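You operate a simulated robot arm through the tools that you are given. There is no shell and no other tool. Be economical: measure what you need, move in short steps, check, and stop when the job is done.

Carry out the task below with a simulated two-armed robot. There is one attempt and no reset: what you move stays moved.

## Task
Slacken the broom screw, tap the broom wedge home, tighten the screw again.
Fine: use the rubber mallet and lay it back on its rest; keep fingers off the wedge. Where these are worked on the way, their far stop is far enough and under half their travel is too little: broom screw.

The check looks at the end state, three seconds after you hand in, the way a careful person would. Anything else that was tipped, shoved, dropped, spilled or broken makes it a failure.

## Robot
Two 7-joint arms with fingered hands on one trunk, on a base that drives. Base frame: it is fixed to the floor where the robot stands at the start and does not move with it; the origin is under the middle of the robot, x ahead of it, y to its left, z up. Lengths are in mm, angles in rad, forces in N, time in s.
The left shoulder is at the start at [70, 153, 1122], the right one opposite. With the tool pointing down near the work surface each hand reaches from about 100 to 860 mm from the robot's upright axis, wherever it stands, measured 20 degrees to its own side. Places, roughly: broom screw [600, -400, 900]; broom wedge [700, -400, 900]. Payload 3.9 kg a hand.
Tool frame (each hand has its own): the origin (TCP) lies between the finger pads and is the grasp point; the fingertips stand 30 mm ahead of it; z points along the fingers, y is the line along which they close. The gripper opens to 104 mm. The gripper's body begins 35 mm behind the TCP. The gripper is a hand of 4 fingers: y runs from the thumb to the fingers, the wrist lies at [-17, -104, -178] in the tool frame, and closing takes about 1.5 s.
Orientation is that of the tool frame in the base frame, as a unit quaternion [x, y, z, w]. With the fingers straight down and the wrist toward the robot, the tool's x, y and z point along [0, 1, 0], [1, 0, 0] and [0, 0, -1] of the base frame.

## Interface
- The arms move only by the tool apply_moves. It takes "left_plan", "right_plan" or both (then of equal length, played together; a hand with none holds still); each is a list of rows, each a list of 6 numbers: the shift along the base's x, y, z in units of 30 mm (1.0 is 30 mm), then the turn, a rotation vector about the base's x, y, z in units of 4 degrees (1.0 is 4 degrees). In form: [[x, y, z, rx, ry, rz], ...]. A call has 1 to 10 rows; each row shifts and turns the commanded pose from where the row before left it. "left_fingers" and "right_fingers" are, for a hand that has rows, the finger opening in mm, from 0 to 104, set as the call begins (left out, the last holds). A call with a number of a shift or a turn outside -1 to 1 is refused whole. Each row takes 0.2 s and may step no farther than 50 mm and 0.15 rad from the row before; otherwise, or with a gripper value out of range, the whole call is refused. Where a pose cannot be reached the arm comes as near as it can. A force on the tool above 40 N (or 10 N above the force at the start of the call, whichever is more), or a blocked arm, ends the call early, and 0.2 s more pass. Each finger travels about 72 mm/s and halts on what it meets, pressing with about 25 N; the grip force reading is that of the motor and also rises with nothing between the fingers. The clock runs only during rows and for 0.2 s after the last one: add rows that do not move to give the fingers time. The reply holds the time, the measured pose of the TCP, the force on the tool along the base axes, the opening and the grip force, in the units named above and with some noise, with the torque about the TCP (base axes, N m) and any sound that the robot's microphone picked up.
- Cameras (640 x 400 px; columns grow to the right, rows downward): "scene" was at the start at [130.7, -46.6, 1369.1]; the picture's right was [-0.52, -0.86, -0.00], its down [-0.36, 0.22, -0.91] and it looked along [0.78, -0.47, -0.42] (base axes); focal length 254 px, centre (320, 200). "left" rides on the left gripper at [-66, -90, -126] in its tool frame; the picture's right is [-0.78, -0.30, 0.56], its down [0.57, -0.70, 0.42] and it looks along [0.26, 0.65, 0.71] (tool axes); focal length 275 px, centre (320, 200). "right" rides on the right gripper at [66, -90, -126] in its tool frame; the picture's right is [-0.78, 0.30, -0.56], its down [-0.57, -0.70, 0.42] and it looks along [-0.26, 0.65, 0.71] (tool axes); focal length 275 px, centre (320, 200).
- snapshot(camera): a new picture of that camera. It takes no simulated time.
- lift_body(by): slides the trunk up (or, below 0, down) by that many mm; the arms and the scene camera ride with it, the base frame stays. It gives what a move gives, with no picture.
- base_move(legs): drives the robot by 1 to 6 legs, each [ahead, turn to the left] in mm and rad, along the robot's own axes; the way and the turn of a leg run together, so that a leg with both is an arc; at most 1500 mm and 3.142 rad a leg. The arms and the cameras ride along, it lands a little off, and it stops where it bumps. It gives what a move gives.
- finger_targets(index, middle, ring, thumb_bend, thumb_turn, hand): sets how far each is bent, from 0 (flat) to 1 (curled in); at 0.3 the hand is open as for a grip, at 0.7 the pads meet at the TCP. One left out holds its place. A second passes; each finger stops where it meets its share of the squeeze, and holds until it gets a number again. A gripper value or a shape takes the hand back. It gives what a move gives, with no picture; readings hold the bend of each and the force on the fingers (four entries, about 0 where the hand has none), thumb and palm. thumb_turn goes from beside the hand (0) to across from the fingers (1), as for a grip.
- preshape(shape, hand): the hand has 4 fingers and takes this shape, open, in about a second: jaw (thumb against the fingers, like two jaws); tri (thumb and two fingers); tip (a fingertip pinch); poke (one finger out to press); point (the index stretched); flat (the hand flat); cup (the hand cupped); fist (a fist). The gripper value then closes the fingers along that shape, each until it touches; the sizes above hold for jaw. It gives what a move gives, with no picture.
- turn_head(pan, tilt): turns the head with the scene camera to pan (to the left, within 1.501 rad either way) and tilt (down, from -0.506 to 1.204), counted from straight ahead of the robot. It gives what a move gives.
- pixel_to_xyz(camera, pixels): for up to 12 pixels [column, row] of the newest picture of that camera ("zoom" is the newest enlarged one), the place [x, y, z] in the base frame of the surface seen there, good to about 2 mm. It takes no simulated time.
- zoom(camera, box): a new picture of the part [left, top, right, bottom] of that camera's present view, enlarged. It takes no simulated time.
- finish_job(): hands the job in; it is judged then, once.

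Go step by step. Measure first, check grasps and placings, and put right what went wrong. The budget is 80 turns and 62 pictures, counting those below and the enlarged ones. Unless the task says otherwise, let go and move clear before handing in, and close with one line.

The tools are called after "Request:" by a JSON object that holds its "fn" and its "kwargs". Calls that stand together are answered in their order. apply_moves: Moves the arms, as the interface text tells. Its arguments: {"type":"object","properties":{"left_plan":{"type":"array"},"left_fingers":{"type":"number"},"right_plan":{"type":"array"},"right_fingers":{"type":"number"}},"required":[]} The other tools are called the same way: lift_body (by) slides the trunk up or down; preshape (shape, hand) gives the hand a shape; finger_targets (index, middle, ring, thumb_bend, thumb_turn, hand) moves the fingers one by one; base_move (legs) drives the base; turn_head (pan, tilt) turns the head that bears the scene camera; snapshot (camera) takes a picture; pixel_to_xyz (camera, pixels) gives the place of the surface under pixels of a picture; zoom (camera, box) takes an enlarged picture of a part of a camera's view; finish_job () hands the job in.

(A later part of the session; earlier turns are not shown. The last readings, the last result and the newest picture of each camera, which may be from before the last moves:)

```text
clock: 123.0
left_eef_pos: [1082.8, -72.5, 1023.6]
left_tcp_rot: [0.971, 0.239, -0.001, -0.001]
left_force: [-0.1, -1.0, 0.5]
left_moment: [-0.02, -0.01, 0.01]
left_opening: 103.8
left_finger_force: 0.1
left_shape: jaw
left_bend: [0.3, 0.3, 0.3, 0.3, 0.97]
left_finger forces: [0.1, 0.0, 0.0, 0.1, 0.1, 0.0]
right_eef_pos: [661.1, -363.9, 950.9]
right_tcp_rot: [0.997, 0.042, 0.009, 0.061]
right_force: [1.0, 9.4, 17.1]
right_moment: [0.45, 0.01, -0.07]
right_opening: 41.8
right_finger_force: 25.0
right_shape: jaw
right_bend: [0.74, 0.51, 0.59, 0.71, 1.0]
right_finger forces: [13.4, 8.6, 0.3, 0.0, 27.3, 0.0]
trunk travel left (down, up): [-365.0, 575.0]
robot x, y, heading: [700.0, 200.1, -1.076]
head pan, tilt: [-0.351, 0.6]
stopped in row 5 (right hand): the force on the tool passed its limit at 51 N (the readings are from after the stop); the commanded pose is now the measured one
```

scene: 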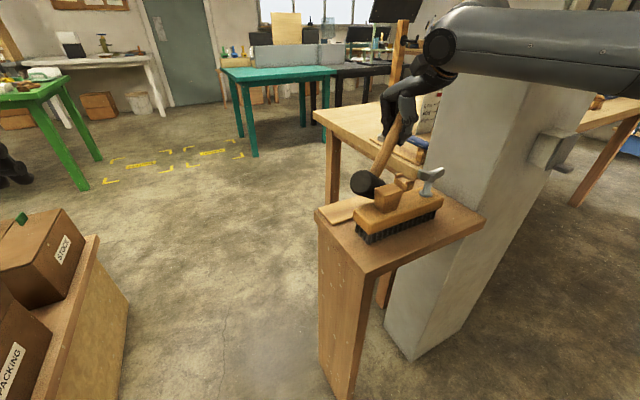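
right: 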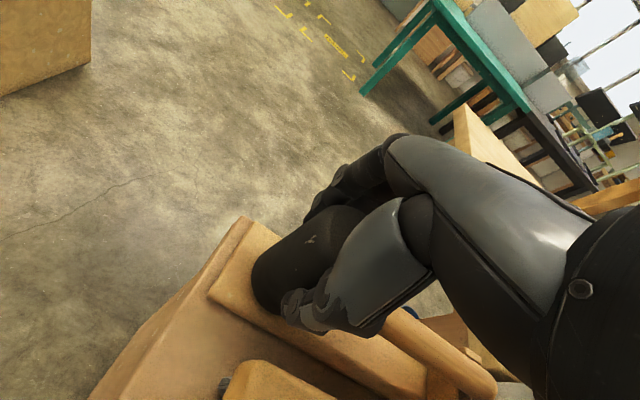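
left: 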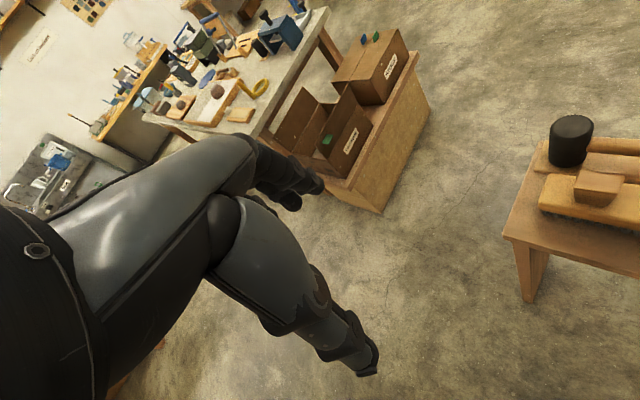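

The stop height moved from 954.6 to 951 and held, while the hand has tilted ~7°. I'll raise, undo the tilt, and look at the wedge.

Request:
{"fn": "apply_moves", "kwargs": {"right_plan": [[0, 0, 0.8, 0.6, 0, 0], [0, 0, 0.8, 0.6, 0, 0], [0, 0, 0.3, 0.55, 0.1, 0], [0, 0, 0, 0, 0, 0]]}}

Request:
{"fn": "zoom", "kwargs": {"camera": "scene", "box": [340, 110, 450, 230]}}

Request:
{"fn": "pixel_to_xyz", "kwargs": {"camera": "scene", "pixels": [[384, 186], [386, 190], [380, 188], [392, 187], [384, 200]]}}

```text
clock: 124.0
left_eef_pos: [1082.8, -73.7, 1023.7]
left_tcp_rot: [0.971, 0.24, -0.001, -0.003]
left_force: [-0.3, -0.2, -0.6]
left_moment: [0.01, 0.02, 0.0]
left_opening: 104.0
left_finger_force: 0.3
left_shape: jaw
left_bend: [0.3, 0.3, 0.3, 0.3, 0.97]
left_finger forces: [0.0, 0.0, 0.0, 0.1, 0.1, 0.1]
right_eef_pos: [658.9, -367.6, 1003.5]
right_tcp_rot: [0.999, 0.04, 0.007, -0.006]
right_force: [-0.2, -0.1, -3.0]
right_moment: [0.0, -0.12, -0.04]
right_opening: 40.8
right_finger_force: 24.9
right_shape: jaw
right_bend: [0.74, 0.51, 0.59, 0.71, 1.0]
right_finger forces: [15.1, 8.5, 1.6, 0.1, 20.0, 0.0]
trunk travel left (down, up): [-365.0, 575.0]
robot x, y, heading: [696.4, 201.2, -1.075]
head pan, tilt: [-0.351, 0.6]
```

```text
3.33 times, centred on (395, 170) of scene
```

zoom: 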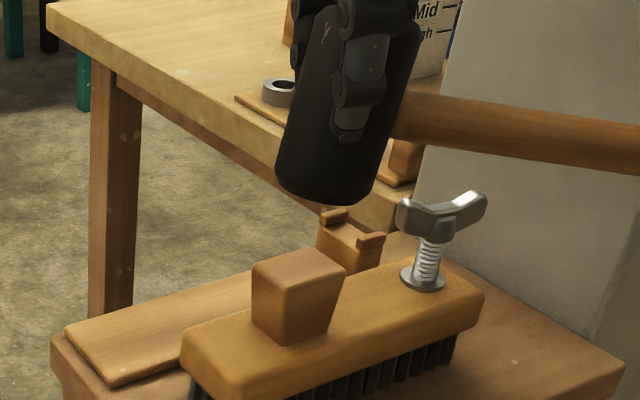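

```text
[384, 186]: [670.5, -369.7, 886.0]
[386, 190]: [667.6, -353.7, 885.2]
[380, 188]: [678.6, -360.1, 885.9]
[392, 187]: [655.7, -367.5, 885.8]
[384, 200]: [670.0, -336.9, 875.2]
```

The wedge top is still at 885, unmoved: the head slid about 7 mm in my fingers instead. I'll press until its top seats against the palm, so later strikes are stiff.

Request:
{"fn": "apply_moves", "kwargs": {"right_plan": [[0.1, 0.3, -0.8, 0, 0, 0], [0, 0, -0.5, 0, 0, 0], [0, 0, -0.2, 0, 0, 0], [0, 0, -0.1, 0, 0, 0], [0, 0, -0.1, 0, 0, 0], [0, 0, -0.1, 0, 0, 0], [0, 0, -0.1, 0, 0, 0], [0, 0, -0.1, 0, 0, 0], [0, 0, -0.1, 0, 0, 0], [0, 0, -0.1, 0, 0, 0]]}}

Request:
{"fn": "apply_moves", "kwargs": {"right_plan": [[0, 0, -0.2, 0, 0, 0], [0, 0, -0.1, 0, 0, 0], [0, 0, -0.1, 0, 0, 0], [0, 0, -0.1, 0, 0, 0], [0, 0, -0.1, 0, 0, 0], [0, 0, -0.1, 0, 0, 0], [0, 0, -0.1, 0, 0, 0], [0, 0, -0.1, 0, 0, 0]]}}

```text
clock: 126.2
left_eef_pos: [1083.5, -70.9, 1023.8]
left_tcp_rot: [0.971, 0.239, -0.001, -0.001]
left_force: [0.4, -0.6, -0.1]
left_moment: [-0.02, -0.04, 0.02]
left_opening: 103.8
left_finger_force: 0.1
left_shape: jaw
left_bend: [0.3, 0.3, 0.3, 0.3, 0.97]
left_finger forces: [0.0, 0.0, 0.0, 0.0, 0.0, 0.0]
right_eef_pos: [665.7, -354.6, 948.8]
right_tcp_rot: [0.999, 0.043, 0.013, 0.008]
right_force: [8.4, 7.6, 22.9]
right_moment: [0.18, -0.21, 0.0]
right_opening: 42.6
right_finger_force: 25.2
right_shape: jaw
right_bend: [0.74, 0.53, 0.72, 0.7, 0.98]
right_finger forces: [15.7, 7.7, 0.1, 0.1, 26.8, 0.1]
trunk travel left (down, up): [-365.0, 575.0]
robot x, y, heading: [696.5, 198.2, -1.072]
head pan, tilt: [-0.351, 0.6]
stopped in row 10 (right hand): the force on the tool passed its limit at 41 N (the readings are from after the stop); the commanded pose is now the measured one
```

```text
clock: 126.7
left_eef_pos: [1082.3, -70.5, 1023.0]
left_tcp_rot: [0.971, 0.239, -0.001, -0.002]
left_force: [0.0, 0.0, -0.3]
left_moment: [0.04, 0.04, -0.02]
left_opening: 103.8
left_finger_force: 0.0
left_shape: jaw
left_bend: [0.3, 0.3, 0.3, 0.3, 0.97]
left_finger forces: [0.0, 0.0, 0.1, 0.0, 0.0, 0.0]
right_eef_pos: [666.4, -356.6, 948.2]
right_tcp_rot: [0.999, 0.043, 0.015, 0.014]
right_force: [3.7, 10.1, 22.7]
right_moment: [0.37, -0.1, -0.07]
right_opening: 42.5
right_finger_force: 25.1
right_shape: jaw
right_bend: [0.74, 0.53, 0.72, 0.69, 0.99]
right_finger forces: [13.6, 7.8, 0.1, 0.0, 27.2, 0.1]
trunk travel left (down, up): [-365.0, 575.0]
robot x, y, heading: [701.4, 196.4, -1.073]
head pan, tilt: [-0.351, 0.6]
stopped in row 2 (right hand): the force on the tool passed its limit at 42 N (the readings are from after the stop); the commanded pose is now the measured one
```

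Finger friction holds, and 40 N pressed steadily isn't moving the wedge. I'll press further with the trunk, lowering it 14 mm while in contact.

Request:
{"fn": "lift_body", "kwargs": {"by": -14}}

```text
clock: 127.1
left_eef_pos: [1083.2, -71.6, 1017.6]
left_tcp_rot: [0.971, 0.239, -0.002, -0.002]
left_force: [-0.2, -0.4, -0.7]
left_moment: [0.01, -0.01, 0.03]
left_opening: 103.7
left_finger_force: 0.1
left_shape: jaw
left_bend: [0.3, 0.3, 0.3, 0.3, 0.97]
left_finger forces: [0.1, 0.0, 0.1, 0.0, 0.0, 0.1]
right_eef_pos: [665.5, -359.1, 949.1]
right_tcp_rot: [0.999, 0.042, 0.017, 0.023]
right_force: [1.5, 4.2, 20.2]
right_moment: [0.25, 0.0, -0.03]
right_opening: 42.7
right_finger_force: 25.2
right_shape: jaw
right_bend: [0.74, 0.53, 0.72, 0.69, 1.0]
right_finger forces: [13.4, 9.0, 0.0, 0.1, 24.0, 0.1]
trunk travel left (down, up): [-358.0, 582.0]
robot x, y, heading: [696.1, 197.0, -1.072]
head pan, tilt: [-0.351, 0.6]
stopped: the force on the tool passed its limit at 45 N (the readings are from after the stop); the commanded pose is now the measured one
```

The guard trips there too, so the wedge needs a livelier blow. I'll strike with a long run-up of 120 mm at full speed.

Request:
{"fn": "apply_moves", "kwargs": {"right_plan": [[0, 0, 1, 0.7, 0, 0], [0, 0.1, 1, 0, 0, 0], [0, 0, 1, 0, 0, 0], [0, 0, 1, 0, 0, 0], [0, 0, 0, 0, 0, 0], [0, 0, -1, 0, 0, 0], [0, 0, -1, 0, 0, 0], [0, 0, -1, 0, 0, 0], [0, 0, -1, 0, 0, 0], [0, 0, -1, 0, 0, 0]]}}

Request:
{"fn": "apply_moves", "kwargs": {"right_plan": [[0, 0, 1, 0.3, 0, 0], [0, 0, 1, 0, 0, 0], [0, 0, 1, 0, 0, 0], [0, 0, 0, 0, 0, 0]]}}

Request:
{"fn": "zoom", "kwargs": {"camera": "scene", "box": [340, 110, 450, 230]}}

Request:
{"fn": "pixel_to_xyz", "kwargs": {"camera": "scene", "pixels": [[384, 187], [386, 190], [380, 190], [392, 189]]}}

```text
clock: 129.2
left_eef_pos: [1082.9, -70.2, 1017.5]
left_tcp_rot: [0.971, 0.241, -0.001, -0.001]
left_force: [-0.7, 0.0, 0.5]
left_moment: [0.04, -0.02, -0.01]
left_opening: 103.8
left_finger_force: 0.0
left_shape: jaw
left_bend: [0.3, 0.3, 0.3, 0.3, 0.97]
left_finger forces: [0.0, 0.0, 0.0, 0.0, 0.1, 0.1]
right_eef_pos: [667.0, -356.7, 945.6]
right_tcp_rot: [0.999, 0.046, 0.025, 0.013]
right_force: [4.7, 10.2, 26.8]
right_moment: [0.51, -0.07, 0.01]
right_opening: 42.5
right_finger_force: 25.0
right_shape: jaw
right_bend: [0.74, 0.53, 0.59, 0.69, 0.99]
right_finger forces: [13.6, 7.7, 0.1, 0.1, 27.6, 0.1]
trunk travel left (down, up): [-358.0, 582.0]
robot x, y, heading: [699.9, 201.5, -1.072]
head pan, tilt: [-0.351, 0.6]
stopped in row 10 (right hand): the force on the tool passed its limit at 53 N (the readings are from after the stop); the commanded pose is now the measured one
```

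```text
clock: 130.2
left_eef_pos: [1083.1, -72.7, 1016.9]
left_tcp_rot: [0.971, 0.241, 0.0, -0.002]
left_force: [0.0, -0.1, 0.5]
left_moment: [0.02, 0.0, -0.01]
left_opening: 103.7
left_finger_force: 0.1
left_shape: jaw
left_bend: [0.3, 0.3, 0.3, 0.3, 0.97]
left_finger forces: [0.0, 0.0, 0.0, 0.1, 0.0, 0.1]
right_eef_pos: [669.5, -360.1, 1030.5]
right_tcp_rot: [0.999, 0.043, 0.023, -0.005]
right_force: [0.8, 0.6, -3.6]
right_moment: [0.03, -0.12, -0.03]
right_opening: 40.3
right_finger_force: 24.3
right_shape: jaw
right_bend: [0.74, 0.52, 0.59, 0.7, 1.0]
right_finger forces: [15.0, 8.1, 1.5, 0.1, 20.0, 0.0]
trunk travel left (down, up): [-358.0, 582.0]
robot x, y, heading: [699.9, 201.2, -1.073]
head pan, tilt: [-0.351, 0.6]
```

```text
3.33 times, centred on (395, 170) of scene
```

zoom: 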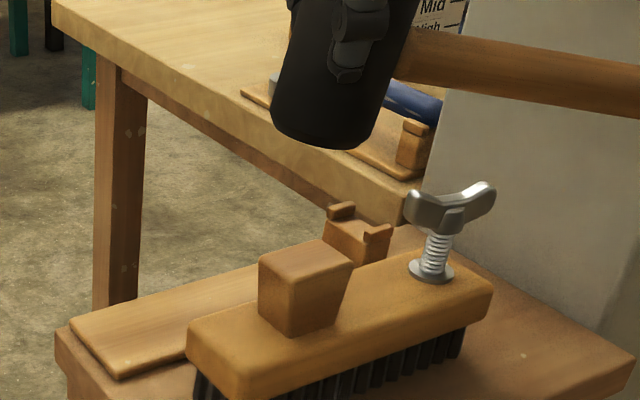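

```text
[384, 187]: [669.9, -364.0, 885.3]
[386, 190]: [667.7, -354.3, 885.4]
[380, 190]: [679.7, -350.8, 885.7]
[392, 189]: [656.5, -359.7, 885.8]
```

The wedge still hasn't moved; each blow is capped near 50 N because the head slips in my fingers, now only ~4 mm from seating on the palm. I'll strike twice more so the palm backs the blow.

Request:
{"fn": "apply_moves", "kwargs": {"right_plan": [[0, 0.1, 0.5, 0, 0, 0], [0, 0, 0, 0, 0, 0], [0, 0, -1, 0, 0, 0], [0, 0, -1, 0, 0, 0], [0, 0, -1, 0, 0, 0], [0, 0, -1, 0, 0, 0], [0, 0, -1, 0, 0, 0]]}}

Request:
{"fn": "apply_moves", "kwargs": {"right_plan": [[0, 0, 1, 0.4, 0, 0], [0, 0.1, 1, 0, 0, 0], [0, 0, 1, 0, 0, 0], [0, 0, 0, 0, 0, 0], [0, 0, -1, 0, 0, 0], [0, 0, -1, 0, 0, 0], [0, 0, -1, 0, 0, 0], [0, 0, -1, 0, 0, 0], [0, 0, -1, 0, 0, 0]]}}

Request:
{"fn": "apply_moves", "kwargs": {"right_plan": [[0, 0, 1, 0.4, 0, 0], [0, 0.1, 1, 0, 0, 0], [0, 0, 1, 0, 0, 0], [0, 0, 0, 0, 0, 0], [0, 0, -1, 0, 0, 0], [0, 0, -1, 0, 0, 0], [0, 0, -1, 0, 0, 0], [0, 0, -1, 0, 0, 0], [0, 0, -1, 0, 0, 0]]}}

```text
clock: 131.6
left_eef_pos: [1084.3, -70.8, 1016.8]
left_tcp_rot: [0.97, 0.241, -0.002, -0.002]
left_force: [-0.9, 0.7, -0.6]
left_moment: [0.03, 0.01, 0.01]
left_opening: 103.7
left_finger_force: 0.0
left_shape: jaw
left_bend: [0.3, 0.3, 0.3, 0.3, 0.97]
left_finger forces: [0.0, 0.0, 0.0, 0.1, 0.1, 0.1]
right_eef_pos: [668.7, -357.1, 943.6]
right_tcp_rot: [0.998, 0.045, 0.03, 0.017]
right_force: [2.6, 10.5, 19.3]
right_moment: [0.56, -0.05, -0.05]
right_opening: 41.7
right_finger_force: 24.9
right_shape: jaw
right_bend: [0.74, 0.53, 0.59, 0.7, 0.99]
right_finger forces: [12.2, 7.4, 0.0, 0.1, 27.5, 0.0]
trunk travel left (down, up): [-358.0, 582.0]
robot x, y, heading: [694.7, 200.2, -1.072]
head pan, tilt: [-0.351, 0.6]
stopped in row 7 (right hand): the force on the tool passed its limit at 50 N (the readings are from after the stop); the commanded pose is now the measured one
```

```text
clock: 133.3
left_eef_pos: [1084.4, -68.6, 1016.9]
left_tcp_rot: [0.97, 0.242, -0.001, -0.002]
left_force: [-0.6, -0.7, 0.6]
left_moment: [0.03, -0.02, 0.02]
left_opening: 103.8
left_finger_force: 0.1
left_shape: jaw
left_bend: [0.3, 0.3, 0.3, 0.3, 0.97]
left_finger forces: [0.0, 0.0, 0.0, 0.1, 0.0, 0.0]
right_eef_pos: [671.3, -357.7, 942.3]
right_tcp_rot: [0.998, 0.047, 0.038, 0.017]
right_force: [4.4, 7.4, 23.4]
right_moment: [0.38, -0.08, -0.04]
right_opening: 42.2
right_finger_force: 25.2
right_shape: jaw
right_bend: [0.74, 0.52, 0.59, 0.71, 0.98]
right_finger forces: [13.4, 9.2, 0.1, 0.0, 26.9, 0.0]
trunk travel left (down, up): [-358.0, 582.0]
robot x, y, heading: [695.3, 195.8, -1.068]
head pan, tilt: [-0.351, 0.6]
stopped in row 8 (right hand): the force on the tool passed its limit at 48 N (the readings are from after the stop); the commanded pose is now the measured one
```

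```text
clock: 135.1
left_eef_pos: [1086.6, -68.6, 1017.9]
left_tcp_rot: [0.97, 0.244, -0.001, -0.001]
left_force: [-0.8, 0.5, -0.2]
left_moment: [0.05, 0.01, -0.02]
left_opening: 103.8
left_finger_force: 0.2
left_shape: jaw
left_bend: [0.3, 0.3, 0.3, 0.3, 0.97]
left_finger forces: [0.0, 0.1, 0.0, 0.0, 0.1, 0.0]
right_eef_pos: [676.3, -355.2, 940.9]
right_tcp_rot: [0.998, 0.049, 0.045, 0.018]
right_force: [6.7, 8.3, 25.1]
right_moment: [0.43, -0.11, -0.03]
right_opening: 42.2
right_finger_force: 25.1
right_shape: jaw
right_bend: [0.74, 0.52, 0.59, 0.71, 0.97]
right_finger forces: [13.6, 8.9, 0.1, 0.1, 27.5, 0.0]
trunk travel left (down, up): [-358.0, 582.0]
robot x, y, heading: [694.6, 197.9, -1.067]
head pan, tilt: [-0.351, 0.6]
stopped in row 8 (right hand): the force on the tool passed its limit at 52 N (the readings are from after the stop); the commanded pose is now the measured one
```

Stop height creeps down (943.6, 942.3, 940.9), so either the wedge or the grip is yielding. I'll straighten the tilt, strike twice more, then look.

Request:
{"fn": "apply_moves", "kwargs": {"right_plan": [[-0.1, 0, 1, 0.5, 0.7, 0], [-0.1, 0, 1, 0, 0.6, 0], [-0.1, 0, 1, 0, 0, 0], [0, 0, 0, 0, 0, 0], [0, 0, -1, 0, 0, 0], [0, 0, -1, 0, 0, 0], [0, 0, -1, 0, 0, 0], [0, 0, -1, 0, 0, 0], [0, 0, -1, 0, 0, 0]]}}

Request:
{"fn": "apply_moves", "kwargs": {"right_plan": [[0, 0, 1, 0.4, 0.2, 0], [0, 0.1, 1, 0, 0, 0], [0, 0, 1, 0, 0, 0], [0, 0, 0, 0, 0, 0], [0, 0, -1, 0, 0, 0], [0, 0, -1, 0, 0, 0], [0, 0, -1, 0, 0, 0], [0, 0, -1, 0, 0, 0], [0, 0, -1, 0, 0, 0]]}}

Request:
{"fn": "apply_moves", "kwargs": {"right_plan": [[0, 0, 1, 0.4, 0.2, 0], [0, 0.1, 1, 0, 0, 0], [0, 0, 1, 0, 0, 0], [0, 0, 0, 0, 0, 0]]}}

Request:
{"fn": "snapshot", "kwargs": {"camera": "scene"}}

Request:
{"fn": "pixel_to_xyz", "kwargs": {"camera": "scene", "pixels": [[384, 187], [386, 190], [380, 190], [392, 189], [385, 205], [400, 178], [410, 140], [365, 145], [440, 125], [490, 130], [426, 172], [435, 171]]}}

```text
clock: 136.8
left_eef_pos: [1084.1, -67.6, 1016.9]
left_tcp_rot: [0.97, 0.243, -0.001, -0.002]
left_force: [0.4, 0.4, 0.5]
left_moment: [0.03, 0.0, 0.01]
left_opening: 103.7
left_finger_force: 0.1
left_shape: jaw
left_bend: [0.3, 0.3, 0.3, 0.3, 0.97]
left_finger forces: [0.1, 0.0, 0.0, 0.0, 0.0, 0.0]
right_eef_pos: [669.3, -357.4, 940.6]
right_tcp_rot: [0.999, 0.05, 0.005, 0.012]
right_force: [2.6, 10.4, 25.0]
right_moment: [0.5, -0.05, -0.13]
right_opening: 42.2
right_finger_force: 24.8
right_shape: jaw
right_bend: [0.74, 0.52, 0.59, 0.71, 0.99]
right_finger forces: [12.8, 8.1, 0.4, 0.1, 27.8, 0.0]
trunk travel left (down, up): [-358.0, 582.0]
robot x, y, heading: [697.8, 198.7, -1.07]
head pan, tilt: [-0.351, 0.6]
stopped in row 8 (right hand): the force on the tool passed its limit at 51 N (the readings are from after the stop); the commanded pose is now the measured one
```

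```text
clock: 138.6
left_eef_pos: [1084.9, -68.0, 1017.1]
left_tcp_rot: [0.97, 0.243, 0.0, -0.002]
left_force: [-0.3, -0.7, 0.4]
left_moment: [0.01, 0.0, 0.0]
left_opening: 103.7
left_finger_force: 0.0
left_shape: jaw
left_bend: [0.3, 0.3, 0.3, 0.3, 0.97]
left_finger forces: [0.0, 0.0, 0.0, 0.1, 0.0, 0.1]
right_eef_pos: [671.4, -356.1, 938.3]
right_tcp_rot: [0.999, 0.049, 0.002, 0.012]
right_force: [-0.1, 10.1, 27.2]
right_moment: [0.5, 0.08, -0.07]
right_opening: 41.9
right_finger_force: 25.1
right_shape: jaw
right_bend: [0.74, 0.52, 0.72, 0.71, 0.99]
right_finger forces: [12.1, 8.1, 0.9, 0.1, 27.7, 0.0]
trunk travel left (down, up): [-358.0, 582.0]
robot x, y, heading: [699.9, 199.8, -1.07]
head pan, tilt: [-0.351, 0.6]
stopped in row 8 (right hand): the force on the tool passed its limit at 53 N (the readings are from after the stop); the commanded pose is now the measured one
```

```text
clock: 139.6
left_eef_pos: [1085.0, -71.5, 1016.1]
left_tcp_rot: [0.97, 0.242, -0.002, -0.003]
left_force: [0.1, 0.3, -0.5]
left_moment: [0.03, 0.01, 0.02]
left_opening: 103.6
left_finger_force: 0.2
left_shape: jaw
left_bend: [0.3, 0.3, 0.3, 0.3, 0.97]
left_finger forces: [0.0, 0.0, 0.0, 0.0, 0.0, 0.0]
right_eef_pos: [671.1, -354.6, 1024.4]
right_tcp_rot: [0.999, 0.048, -0.006, -0.009]
right_force: [0.0, 0.3, -3.4]
right_moment: [-0.02, -0.12, -0.01]
right_opening: 40.1
right_finger_force: 24.8
right_shape: jaw
right_bend: [0.74, 0.52, 0.58, 0.71, 1.0]
right_finger forces: [14.0, 8.5, 2.4, 0.0, 20.6, 0.1]
trunk travel left (down, up): [-358.0, 582.0]
robot x, y, heading: [696.4, 200.7, -1.065]
head pan, tilt: [-0.351, 0.6]
```

```text
2 pictures are left
```

scene: 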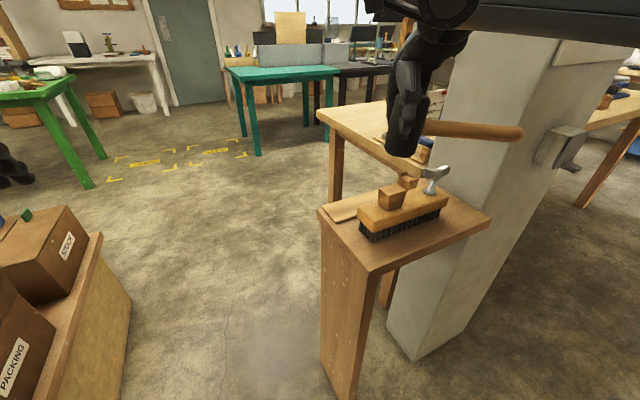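

```text
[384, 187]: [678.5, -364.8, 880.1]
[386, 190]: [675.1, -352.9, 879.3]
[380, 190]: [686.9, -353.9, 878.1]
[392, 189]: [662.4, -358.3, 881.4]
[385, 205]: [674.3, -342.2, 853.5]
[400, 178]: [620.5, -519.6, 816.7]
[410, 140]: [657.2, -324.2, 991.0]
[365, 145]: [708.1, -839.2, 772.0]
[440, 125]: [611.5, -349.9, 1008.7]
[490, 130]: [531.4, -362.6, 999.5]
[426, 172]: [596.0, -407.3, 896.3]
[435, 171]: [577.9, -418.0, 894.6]
```

The wedge top now reads about 880 instead of 885, matching the falling stop height, so each blow drives it 1–2 mm. I'll give a series of blows.

Request:
{"fn": "apply_moves", "kwargs": {"right_plan": [[-0.1, 0, 0, 0.2, 0.1, 0], [0, 0, -1, 0, 0, 0], [0, 0, -1, 0, 0, 0], [0, 0, -1, 0, 0, 0], [0, 0, -1, 0, 0, 0]]}}

Request:
{"fn": "apply_moves", "kwargs": {"right_plan": [[0, 0, 1, 0.4, 0.1, 0], [0, 0.05, 0.6, 0, 0, 0], [0, 0, 0, 0, 0, 0], [0, 0, -1, 0, 0, 0], [0, 0, -1, 0, 0, 0], [0, 0, -1, 0, 0, 0]]}}

Request:
{"fn": "apply_moves", "kwargs": {"right_plan": [[0, 0, 1, 0.4, 0.1, 0], [0, 0.05, 0.6, 0, 0, 0], [0, 0, 0, 0, 0, 0], [0, 0, -1, 0, 0, 0], [0, 0, -1, 0, 0, 0], [0, 0, -1, 0, 0, 0]]}}

Request:
{"fn": "apply_moves", "kwargs": {"right_plan": [[0, 0, 1, 0.4, 0.1, 0], [0, 0.05, 0.6, 0, 0, 0], [0, 0, 0, 0, 0, 0], [0, 0, -1, 0, 0, 0], [0, 0, -1, 0, 0, 0], [0, 0, -1, 0, 0, 0]]}}

Request:
{"fn": "apply_moves", "kwargs": {"right_plan": [[0, 0, 1, 0.4, 0.1, 0], [0, 0.05, 0.6, 0, 0, 0], [0, 0, 0, 0, 0, 0], [0, 0, -1, 0, 0, 0], [0, 0, -1, 0, 0, 0], [0, 0, -1, 0, 0, 0]]}}

```text
clock: 140.7
left_eef_pos: [1085.4, -68.2, 1015.8]
left_tcp_rot: [0.97, 0.243, -0.001, -0.001]
left_force: [-0.3, 0.3, -0.4]
left_moment: [0.02, -0.03, 0.0]
left_opening: 103.4
left_finger_force: 0.1
left_shape: jaw
left_bend: [0.3, 0.3, 0.3, 0.3, 0.97]
left_finger forces: [0.0, 0.1, 0.1, 0.0, 0.1, 0.0]
right_eef_pos: [672.7, -355.4, 937.4]
right_tcp_rot: [0.999, 0.051, -0.003, 0.006]
right_force: [0.8, 10.5, 25.9]
right_moment: [0.56, 0.04, -0.08]
right_opening: 41.9
right_finger_force: 24.8
right_shape: jaw
right_bend: [0.75, 0.53, 0.72, 0.7, 0.99]
right_finger forces: [11.8, 8.1, 1.1, 0.1, 27.7, 0.0]
trunk travel left (down, up): [-358.0, 582.0]
robot x, y, heading: [699.7, 200.0, -1.069]
head pan, tilt: [-0.351, 0.6]
stopped in row 5 (right hand): the force on the tool passed its limit at 53 N (the readings are from after the stop); the commanded pose is now the measured one
```

```text
clock: 141.9
left_eef_pos: [1085.4, -68.4, 1016.3]
left_tcp_rot: [0.97, 0.243, -0.001, -0.002]
left_force: [-0.2, -0.1, 0.0]
left_moment: [0.07, 0.01, 0.05]
left_opening: 103.6
left_finger_force: 0.0
left_shape: jaw
left_bend: [0.3, 0.3, 0.3, 0.3, 0.97]
left_finger forces: [0.1, 0.0, 0.0, 0.0, 0.0, 0.0]
right_eef_pos: [672.6, -356.1, 936.6]
right_tcp_rot: [0.999, 0.052, -0.002, 0.006]
right_force: [1.5, 11.4, 26.0]
right_moment: [0.47, 0.11, -0.09]
right_opening: 41.7
right_finger_force: 25.2
right_shape: jaw
right_bend: [0.74, 0.52, 0.59, 0.7, 0.99]
right_finger forces: [11.8, 8.1, 1.5, 0.1, 27.4, 0.0]
trunk travel left (down, up): [-358.0, 582.0]
robot x, y, heading: [697.0, 196.8, -1.064]
head pan, tilt: [-0.351, 0.6]
stopped in row 6 (right hand): the force on the tool passed its limit at 53 N (the readings are from after the stop); the commanded pose is now the measured one
```

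```text
clock: 143.2
left_eef_pos: [1085.3, -69.2, 1016.6]
left_tcp_rot: [0.97, 0.243, -0.001, -0.002]
left_force: [-0.2, -0.2, 0.0]
left_moment: [0.02, -0.03, 0.0]
left_opening: 103.5
left_finger_force: 0.0
left_shape: jaw
left_bend: [0.3, 0.3, 0.3, 0.3, 0.97]
left_finger forces: [0.0, 0.0, 0.0, 0.0, 0.0, 0.1]
right_eef_pos: [676.3, -358.0, 936.9]
right_tcp_rot: [0.999, 0.051, -0.001, 0.005]
right_force: [0.2, 8.8, 24.8]
right_moment: [0.46, 0.08, -0.11]
right_opening: 42.0
right_finger_force: 24.7
right_shape: jaw
right_bend: [0.74, 0.52, 0.59, 0.71, 0.99]
right_finger forces: [12.1, 8.3, 2.1, 0.0, 27.0, 0.0]
trunk travel left (down, up): [-358.0, 582.0]
robot x, y, heading: [699.6, 197.3, -1.067]
head pan, tilt: [-0.351, 0.6]
stopped in row 6 (right hand): the force on the tool passed its limit at 51 N (the readings are from after the stop); the commanded pose is now the measured one
```

```text
clock: 144.4
left_eef_pos: [1086.3, -68.7, 1016.7]
left_tcp_rot: [0.97, 0.243, -0.001, -0.001]
left_force: [-0.8, -0.6, -0.4]
left_moment: [-0.01, -0.03, 0.0]
left_opening: 103.8
left_finger_force: 0.0
left_shape: jaw
left_bend: [0.3, 0.3, 0.3, 0.3, 0.97]
left_finger forces: [0.1, 0.0, 0.1, 0.0, 0.0, 0.0]
right_eef_pos: [676.4, -360.3, 935.2]
right_tcp_rot: [0.999, 0.052, 0.001, 0.004]
right_force: [-0.8, 10.3, 26.1]
right_moment: [0.49, 0.09, -0.09]
right_opening: 41.6
right_finger_force: 25.4
right_shape: jaw
right_bend: [0.74, 0.52, 0.59, 0.71, 0.99]
right_finger forces: [11.5, 8.0, 2.3, 0.0, 27.3, 0.1]
trunk travel left (down, up): [-358.0, 582.0]
robot x, y, heading: [698.3, 198.3, -1.063]
head pan, tilt: [-0.351, 0.6]
stopped in row 6 (right hand): the force on the tool passed its limit at 51 N (the readings are from after the stop); the commanded pose is now the measured one
```

```text
clock: 145.7
left_eef_pos: [1086.5, -67.5, 1017.0]
left_tcp_rot: [0.97, 0.243, -0.002, -0.001]
left_force: [0.0, -0.7, 0.8]
left_moment: [0.05, -0.02, 0.0]
left_opening: 103.6
left_finger_force: 0.0
left_shape: jaw
left_bend: [0.3, 0.3, 0.3, 0.3, 0.97]
left_finger forces: [0.0, 0.0, 0.1, 0.0, 0.0, 0.0]
right_eef_pos: [676.6, -362.4, 933.1]
right_tcp_rot: [0.999, 0.053, 0.002, 0.004]
right_force: [-1.3, 10.8, 25.9]
right_moment: [0.56, 0.11, -0.15]
right_opening: 41.5
right_finger_force: 24.9
right_shape: jaw
right_bend: [0.74, 0.53, 0.59, 0.71, 0.99]
right_finger forces: [11.1, 7.9, 2.8, 0.1, 27.7, 0.1]
trunk travel left (down, up): [-358.0, 582.0]
robot x, y, heading: [696.9, 198.5, -1.064]
head pan, tilt: [-0.351, 0.6]
stopped in row 6 (right hand): the force on the tool passed its limit at 53 N (the readings are from after the stop); the commanded pose is now the measured one
```

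Down to 933 now, but I must know whether the wedge or the grip is yielding before the fingertips get close. I'll raise and look once.

Request:
{"fn": "apply_moves", "kwargs": {"right_plan": [[0, 0, 1, 0.3, 0.1, 0], [-0.15, 0.1, 1, 0, 0, 0], [0, 0, 1, 0, 0, 0], [0, 0, 0, 0, 0, 0]]}}

Request:
{"fn": "zoom", "kwargs": {"camera": "scene", "box": [340, 110, 450, 230]}}

Request:
{"fn": "pixel_to_xyz", "kwargs": {"camera": "zoom", "pixels": [[290, 260], [310, 255], [320, 265], [280, 300], [350, 330], [400, 290], [430, 275], [440, 220], [320, 120], [330, 60], [360, 60], [350, 100]]}}

```text
clock: 146.7
left_eef_pos: [1085.1, -73.3, 1015.6]
left_tcp_rot: [0.97, 0.243, 0.0, -0.003]
left_force: [-0.3, 0.5, -0.1]
left_moment: [0.0, -0.02, 0.0]
left_opening: 103.7
left_finger_force: 0.2
left_shape: jaw
left_bend: [0.3, 0.3, 0.3, 0.3, 0.97]
left_finger forces: [0.0, 0.0, 0.0, 0.0, 0.0, 0.1]
right_eef_pos: [671.9, -361.8, 1016.2]
right_tcp_rot: [0.999, 0.053, -0.002, -0.013]
right_force: [-0.7, -0.5, -3.2]
right_moment: [0.01, -0.13, 0.01]
right_opening: 40.0
right_finger_force: 25.2
right_shape: jaw
right_bend: [0.74, 0.52, 0.58, 0.71, 1.0]
right_finger forces: [13.7, 8.5, 3.4, 0.0, 20.8, 0.0]
trunk travel left (down, up): [-358.0, 582.0]
robot x, y, heading: [698.7, 197.6, -1.064]
head pan, tilt: [-0.351, 0.6]
```

```text
3.33 times, centred on (395, 170) of scene
```

zoom: 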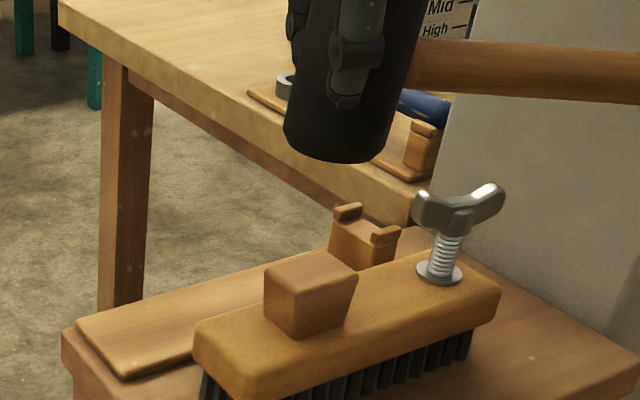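

```text
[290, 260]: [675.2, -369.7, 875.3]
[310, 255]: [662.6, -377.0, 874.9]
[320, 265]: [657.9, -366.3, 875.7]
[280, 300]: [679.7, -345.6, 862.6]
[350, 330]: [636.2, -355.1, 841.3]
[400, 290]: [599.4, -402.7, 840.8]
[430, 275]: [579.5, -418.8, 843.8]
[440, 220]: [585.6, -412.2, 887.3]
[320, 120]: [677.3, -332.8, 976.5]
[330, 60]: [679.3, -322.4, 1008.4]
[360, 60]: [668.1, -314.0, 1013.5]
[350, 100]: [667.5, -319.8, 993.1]
```

The wedge top is now at 875, down 10 mm, so the blows are working with little slip. I'll continue with a longer series and watch the stop height for the end stop.

Request:
{"fn": "apply_moves", "kwargs": {"right_plan": [[0, 0, 0, 0.1, 0, 0], [0, 0, -1, 0, 0, 0], [0, 0, -1, 0, 0, 0], [0, 0, -1, 0, 0, 0], [0, 0, -1, 0, 0, 0]]}}

Request:
{"fn": "apply_moves", "kwargs": {"right_plan": [[0, 0, 1, 0.4, 0.05, 0], [-0.03, 0.06, 1, 0, 0, 0], [0, 0, 0, 0, 0, 0], [0, 0, -1, 0, 0, 0], [0, 0, -1, 0, 0, 0], [0, 0, -1, 0, 0, 0]]}}

Request:
{"fn": "apply_moves", "kwargs": {"right_plan": [[0, 0, 1, 0.4, 0.05, 0], [-0.03, 0.06, 1, 0, 0, 0], [0, 0, 0, 0, 0, 0], [0, 0, -1, 0, 0, 0], [0, 0, -1, 0, 0, 0], [0, 0, -1, 0, 0, 0]]}}

Request:
{"fn": "apply_moves", "kwargs": {"right_plan": [[0, 0, 1, 0.4, 0.05, 0], [-0.03, 0.06, 1, 0, 0, 0], [0, 0, 0, 0, 0, 0], [0, 0, -1, 0, 0, 0], [0, 0, -1, 0, 0, 0], [0, 0, -1, 0, 0, 0]]}}

Request:
{"fn": "apply_moves", "kwargs": {"right_plan": [[0, 0, 1, 0.4, 0.05, 0], [-0.03, 0.06, 1, 0, 0, 0], [0, 0, 0, 0, 0, 0], [0, 0, -1, 0, 0, 0], [0, 0, -1, 0, 0, 0], [0, 0, -1, 0, 0, 0]]}}

Request:
{"fn": "apply_moves", "kwargs": {"right_plan": [[0, 0, 1, 0.4, 0.05, 0], [-0.03, 0.06, 1, 0, 0, 0], [0, 0, 0, 0, 0, 0], [0, 0, -1, 0, 0, 0], [0, 0, -1, 0, 0, 0], [0, 0, -1, 0, 0, 0]]}}

Request:
{"fn": "apply_moves", "kwargs": {"right_plan": [[0, 0, 1, 0.4, 0.05, 0], [-0.03, 0.06, 1, 0, 0, 0], [0, 0, 0, 0, 0, 0], [0, 0, -1, 0, 0, 0], [0, 0, -1, 0, 0, 0], [0, 0, -1, 0, 0, 0]]}}

Request:
{"fn": "apply_moves", "kwargs": {"right_plan": [[0, 0, 1, 0.4, 0.05, 0], [-0.03, 0.06, 1, 0, 0, 0], [0, 0, 0, 0, 0, 0], [0, 0, -1, 0, 0, 0], [0, 0, -1, 0, 0, 0], [0, 0, -1, 0, 0, 0]]}}

Request:
{"fn": "apply_moves", "kwargs": {"right_plan": [[0, 0, 1, 0.4, 0.05, 0], [-0.03, 0.06, 1, 0, 0, 0], [0, 0, 0, 0, 0, 0], [0, 0, -1, 0, 0, 0], [0, 0, -1, 0, 0, 0], [0, 0, -1, 0, 0, 0]]}}

Request:
{"fn": "apply_moves", "kwargs": {"right_plan": [[0, 0, 1, 0.4, 0.05, 0], [-0.03, 0.06, 1, 0, 0, 0], [0, 0, 0, 0, 0, 0], [0, 0, -1, 0, 0, 0], [0, 0, -1, 0, 0, 0], [0, 0, -1, 0, 0, 0]]}}

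```text
clock: 147.8
left_eef_pos: [1084.7, -69.3, 1016.8]
left_tcp_rot: [0.97, 0.242, -0.001, -0.003]
left_force: [-0.2, 0.0, 0.2]
left_moment: [0.02, -0.01, -0.03]
left_opening: 103.4
left_finger_force: 0.0
left_shape: jaw
left_bend: [0.3, 0.3, 0.3, 0.3, 0.97]
left_finger forces: [0.0, 0.0, 0.0, 0.0, 0.1, 0.0]
right_eef_pos: [673.7, -363.0, 933.2]
right_tcp_rot: [0.999, 0.053, 0.004, 0.004]
right_force: [-1.8, 9.9, 24.4]
right_moment: [0.51, 0.13, -0.06]
right_opening: 41.8
right_finger_force: 24.7
right_shape: jaw
right_bend: [0.74, 0.52, 0.59, 0.71, 0.99]
right_finger forces: [11.3, 8.0, 3.5, 0.0, 27.1, 0.0]
trunk travel left (down, up): [-358.0, 582.0]
robot x, y, heading: [697.8, 196.1, -1.066]
head pan, tilt: [-0.351, 0.6]
stopped in row 5 (right hand): the force on the tool passed its limit at 51 N (the readings are from after the stop); the commanded pose is now the measured one
```

```text
clock: 149.1
left_eef_pos: [1084.7, -68.9, 1015.9]
left_tcp_rot: [0.97, 0.243, -0.001, -0.003]
left_force: [0.9, -0.5, 0.0]
left_moment: [0.03, -0.01, -0.05]
left_opening: 103.6
left_finger_force: 0.0
left_shape: jaw
left_bend: [0.3, 0.3, 0.3, 0.3, 0.97]
left_finger forces: [0.0, 0.0, 0.0, 0.0, 0.1, 0.0]
right_eef_pos: [675.8, -363.8, 931.6]
right_tcp_rot: [0.999, 0.054, 0.006, 0.004]
right_force: [-0.5, 10.4, 24.7]
right_moment: [0.52, 0.12, -0.12]
right_opening: 41.9
right_finger_force: 24.4
right_shape: jaw
right_bend: [0.74, 0.52, 0.59, 0.71, 0.99]
right_finger forces: [11.1, 7.8, 3.2, 0.1, 27.6, 0.1]
trunk travel left (down, up): [-358.0, 582.0]
robot x, y, heading: [699.0, 197.4, -1.067]
head pan, tilt: [-0.351, 0.6]
stopped in row 6 (right hand): the force on the tool passed its limit at 52 N (the readings are from after the stop); the commanded pose is now the measured one
```

```text
clock: 150.4
left_eef_pos: [1085.6, -68.7, 1017.4]
left_tcp_rot: [0.97, 0.243, -0.001, -0.002]
left_force: [-0.1, 0.1, -0.1]
left_moment: [0.04, -0.02, -0.02]
left_opening: 103.4
left_finger_force: 0.0
left_shape: jaw
left_bend: [0.3, 0.3, 0.3, 0.3, 0.97]
left_finger forces: [0.0, 0.1, 0.0, 0.0, 0.0, 0.0]
right_eef_pos: [676.7, -366.9, 930.3]
right_tcp_rot: [0.998, 0.054, 0.01, 0.005]
right_force: [-0.4, 11.2, 26.1]
right_moment: [0.56, 0.11, -0.09]
right_opening: 41.5
right_finger_force: 25.3
right_shape: jaw
right_bend: [0.74, 0.53, 0.59, 0.71, 0.99]
right_finger forces: [11.1, 7.8, 3.3, 0.1, 27.9, 0.0]
trunk travel left (down, up): [-358.0, 582.0]
robot x, y, heading: [698.9, 195.8, -1.065]
head pan, tilt: [-0.351, 0.6]
stopped in row 6 (right hand): the force on the tool passed its limit at 52 N (the readings are from after the stop); the commanded pose is now the measured one
```

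```text
clock: 151.7
left_eef_pos: [1084.8, -70.7, 1016.7]
left_tcp_rot: [0.97, 0.243, -0.001, -0.002]
left_force: [-0.1, 0.4, 0.2]
left_moment: [0.0, 0.0, 0.02]
left_opening: 103.6
left_finger_force: 0.0
left_shape: jaw
left_bend: [0.3, 0.3, 0.3, 0.3, 0.97]
left_finger forces: [0.1, 0.1, 0.1, 0.0, 0.0, 0.0]
right_eef_pos: [677.4, -368.4, 929.3]
right_tcp_rot: [0.998, 0.055, 0.014, 0.003]
right_force: [-2.4, 9.2, 18.0]
right_moment: [0.42, 0.1, -0.07]
right_opening: 41.0
right_finger_force: 25.2
right_shape: jaw
right_bend: [0.74, 0.52, 0.59, 0.71, 0.99]
right_finger forces: [11.0, 8.0, 4.1, 0.0, 26.9, 0.0]
trunk travel left (down, up): [-358.0, 582.0]
robot x, y, heading: [698.0, 198.4, -1.067]
head pan, tilt: [-0.351, 0.6]
stopped in row 6 (right hand): the force on the tool passed its limit at 52 N (the readings are from after the stop); the commanded pose is now the measured one
```

```text
clock: 153.1
left_eef_pos: [1084.5, -69.3, 1016.3]
left_tcp_rot: [0.97, 0.242, -0.001, -0.002]
left_force: [1.3, -0.6, -0.1]
left_moment: [0.05, 0.0, 0.03]
left_opening: 103.7
left_finger_force: 0.0
left_shape: jaw
left_bend: [0.3, 0.3, 0.3, 0.3, 0.97]
left_finger forces: [0.0, 0.0, 0.0, 0.1, 0.1, 0.0]
right_eef_pos: [677.8, -368.7, 928.1]
right_tcp_rot: [0.998, 0.056, 0.016, 0.007]
right_force: [-2.4, 11.0, 27.0]
right_moment: [0.56, 0.15, -0.09]
right_opening: 41.6
right_finger_force: 25.0
right_shape: jaw
right_bend: [0.74, 0.53, 0.73, 0.71, 0.99]
right_finger forces: [10.8, 7.6, 4.5, 0.0, 28.1, 0.1]
trunk travel left (down, up): [-358.0, 582.0]
robot x, y, heading: [701.4, 198.0, -1.073]
head pan, tilt: [-0.351, 0.6]
stopped in row 6 (right hand): the force on the tool passed its limit at 54 N (the readings are from after the stop); the commanded pose is now the measured one
```

```text
clock: 154.4
left_eef_pos: [1086.1, -69.9, 1016.4]
left_tcp_rot: [0.97, 0.241, -0.002, -0.002]
left_force: [0.1, 0.4, -0.3]
left_moment: [0.02, 0.02, 0.0]
left_opening: 103.9
left_finger_force: 0.1
left_shape: jaw
left_bend: [0.3, 0.3, 0.3, 0.3, 0.97]
left_finger forces: [0.0, 0.0, 0.1, 0.0, 0.0, 0.0]
right_eef_pos: [677.8, -367.9, 927.8]
right_tcp_rot: [0.998, 0.056, 0.021, 0.006]
right_force: [-1.9, 10.3, 25.3]
right_moment: [0.5, 0.12, -0.07]
right_opening: 41.6
right_finger_force: 24.7
right_shape: jaw
right_bend: [0.74, 0.52, 0.73, 0.71, 0.99]
right_finger forces: [10.8, 7.8, 4.7, 0.1, 27.7, 0.0]
trunk travel left (down, up): [-358.0, 582.0]
robot x, y, heading: [699.7, 197.6, -1.065]
head pan, tilt: [-0.351, 0.6]
stopped in row 6 (right hand): the force on the tool passed its limit at 53 N (the readings are from after the stop); the commanded pose is now the measured one
```

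```text
clock: 155.7
left_eef_pos: [1084.9, -69.8, 1016.2]
left_tcp_rot: [0.97, 0.242, -0.001, -0.003]
left_force: [0.6, 0.1, -0.8]
left_moment: [0.02, 0.0, 0.02]
left_opening: 103.9
left_finger_force: 0.1
left_shape: jaw
left_bend: [0.3, 0.3, 0.3, 0.3, 0.97]
left_finger forces: [0.0, 0.0, 0.0, 0.0, 0.0, 0.1]
right_eef_pos: [678.4, -370.9, 925.7]
right_tcp_rot: [0.998, 0.057, 0.023, 0.005]
right_force: [-1.7, 11.1, 25.1]
right_moment: [0.53, 0.16, -0.11]
right_opening: 41.4
right_finger_force: 24.8
right_shape: jaw
right_bend: [0.74, 0.53, 0.73, 0.71, 0.99]
right_finger forces: [10.6, 7.5, 4.9, 0.0, 28.0, 0.0]
trunk travel left (down, up): [-358.0, 582.0]
robot x, y, heading: [700.0, 195.6, -1.068]
head pan, tilt: [-0.351, 0.6]
stopped in row 6 (right hand): the force on the tool passed its limit at 51 N (the readings are from after the stop); the commanded pose is now the measured one
```

```text
clock: 157.1
left_eef_pos: [1085.5, -70.7, 1015.4]
left_tcp_rot: [0.97, 0.242, -0.002, -0.002]
left_force: [1.0, -0.3, 0.1]
left_moment: [-0.01, 0.0, 0.0]
left_opening: 103.7
left_finger_force: 0.0
left_shape: jaw
left_bend: [0.3, 0.3, 0.3, 0.3, 0.97]
left_finger forces: [0.0, 0.0, 0.1, 0.0, 0.1, 0.1]
right_eef_pos: [680.3, -373.5, 926.5]
right_tcp_rot: [0.998, 0.059, 0.026, 0.006]
right_force: [0.0, 8.8, 24.7]
right_moment: [0.54, 0.12, -0.04]
right_opening: 41.6
right_finger_force: 24.9
right_shape: jaw
right_bend: [0.74, 0.52, 0.73, 0.71, 0.98]
right_finger forces: [10.8, 8.0, 5.2, 0.1, 27.5, 0.0]
trunk travel left (down, up): [-358.0, 582.0]
robot x, y, heading: [699.3, 196.2, -1.068]
head pan, tilt: [-0.351, 0.6]
stopped in row 6 (right hand): the force on the tool passed its limit at 52 N (the readings are from after the stop); the commanded pose is now the measured one
```

```text
clock: 158.4
left_eef_pos: [1084.9, -72.5, 1015.0]
left_tcp_rot: [0.971, 0.241, -0.002, -0.004]
left_force: [0.1, -0.5, 0.7]
left_moment: [0.04, 0.03, 0.02]
left_opening: 103.8
left_finger_force: 0.0
left_shape: jaw
left_bend: [0.3, 0.3, 0.3, 0.3, 0.97]
left_finger forces: [0.1, 0.1, 0.0, 0.0, 0.0, 0.1]
right_eef_pos: [678.7, -376.5, 922.0]
right_tcp_rot: [0.998, 0.06, 0.031, 0.008]
right_force: [-0.7, 9.6, 23.1]
right_moment: [0.62, 0.05, 0.04]
right_opening: 40.7
right_finger_force: 24.7
right_shape: jaw
right_bend: [0.74, 0.52, 0.58, 0.72, 0.99]
right_finger forces: [10.7, 7.7, 5.4, 0.0, 28.7, 0.0]
trunk travel left (down, up): [-358.0, 582.0]
robot x, y, heading: [698.8, 197.8, -1.069]
head pan, tilt: [-0.351, 0.6]
stopped in row 6 (right hand): the force on the tool passed its limit at 57 N (the readings are from after the stop); the commanded pose is now the measured one
```

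```text
clock: 159.7
left_eef_pos: [1085.9, -71.2, 1016.0]
left_tcp_rot: [0.97, 0.241, -0.001, -0.004]
left_force: [0.3, -1.3, -0.1]
left_moment: [0.01, 0.03, 0.01]
left_opening: 103.8
left_finger_force: 0.1
left_shape: jaw
left_bend: [0.3, 0.3, 0.3, 0.3, 0.97]
left_finger forces: [0.0, 0.0, 0.0, 0.0, 0.0, 0.0]
right_eef_pos: [678.4, -379.4, 921.3]
right_tcp_rot: [0.998, 0.06, 0.033, 0.008]
right_force: [-1.6, 8.3, 19.2]
right_moment: [0.67, 0.12, 0.0]
right_opening: 40.4
right_finger_force: 25.3
right_shape: jaw
right_bend: [0.74, 0.52, 0.58, 0.72, 0.98]
right_finger forces: [10.5, 7.4, 6.1, 0.0, 28.5, 0.0]
trunk travel left (down, up): [-358.0, 582.0]
robot x, y, heading: [698.6, 196.8, -1.065]
head pan, tilt: [-0.351, 0.6]
stopped in row 6 (right hand): the force on the tool passed its limit at 51 N (the readings are from after the stop); the commanded pose is now the measured one
```

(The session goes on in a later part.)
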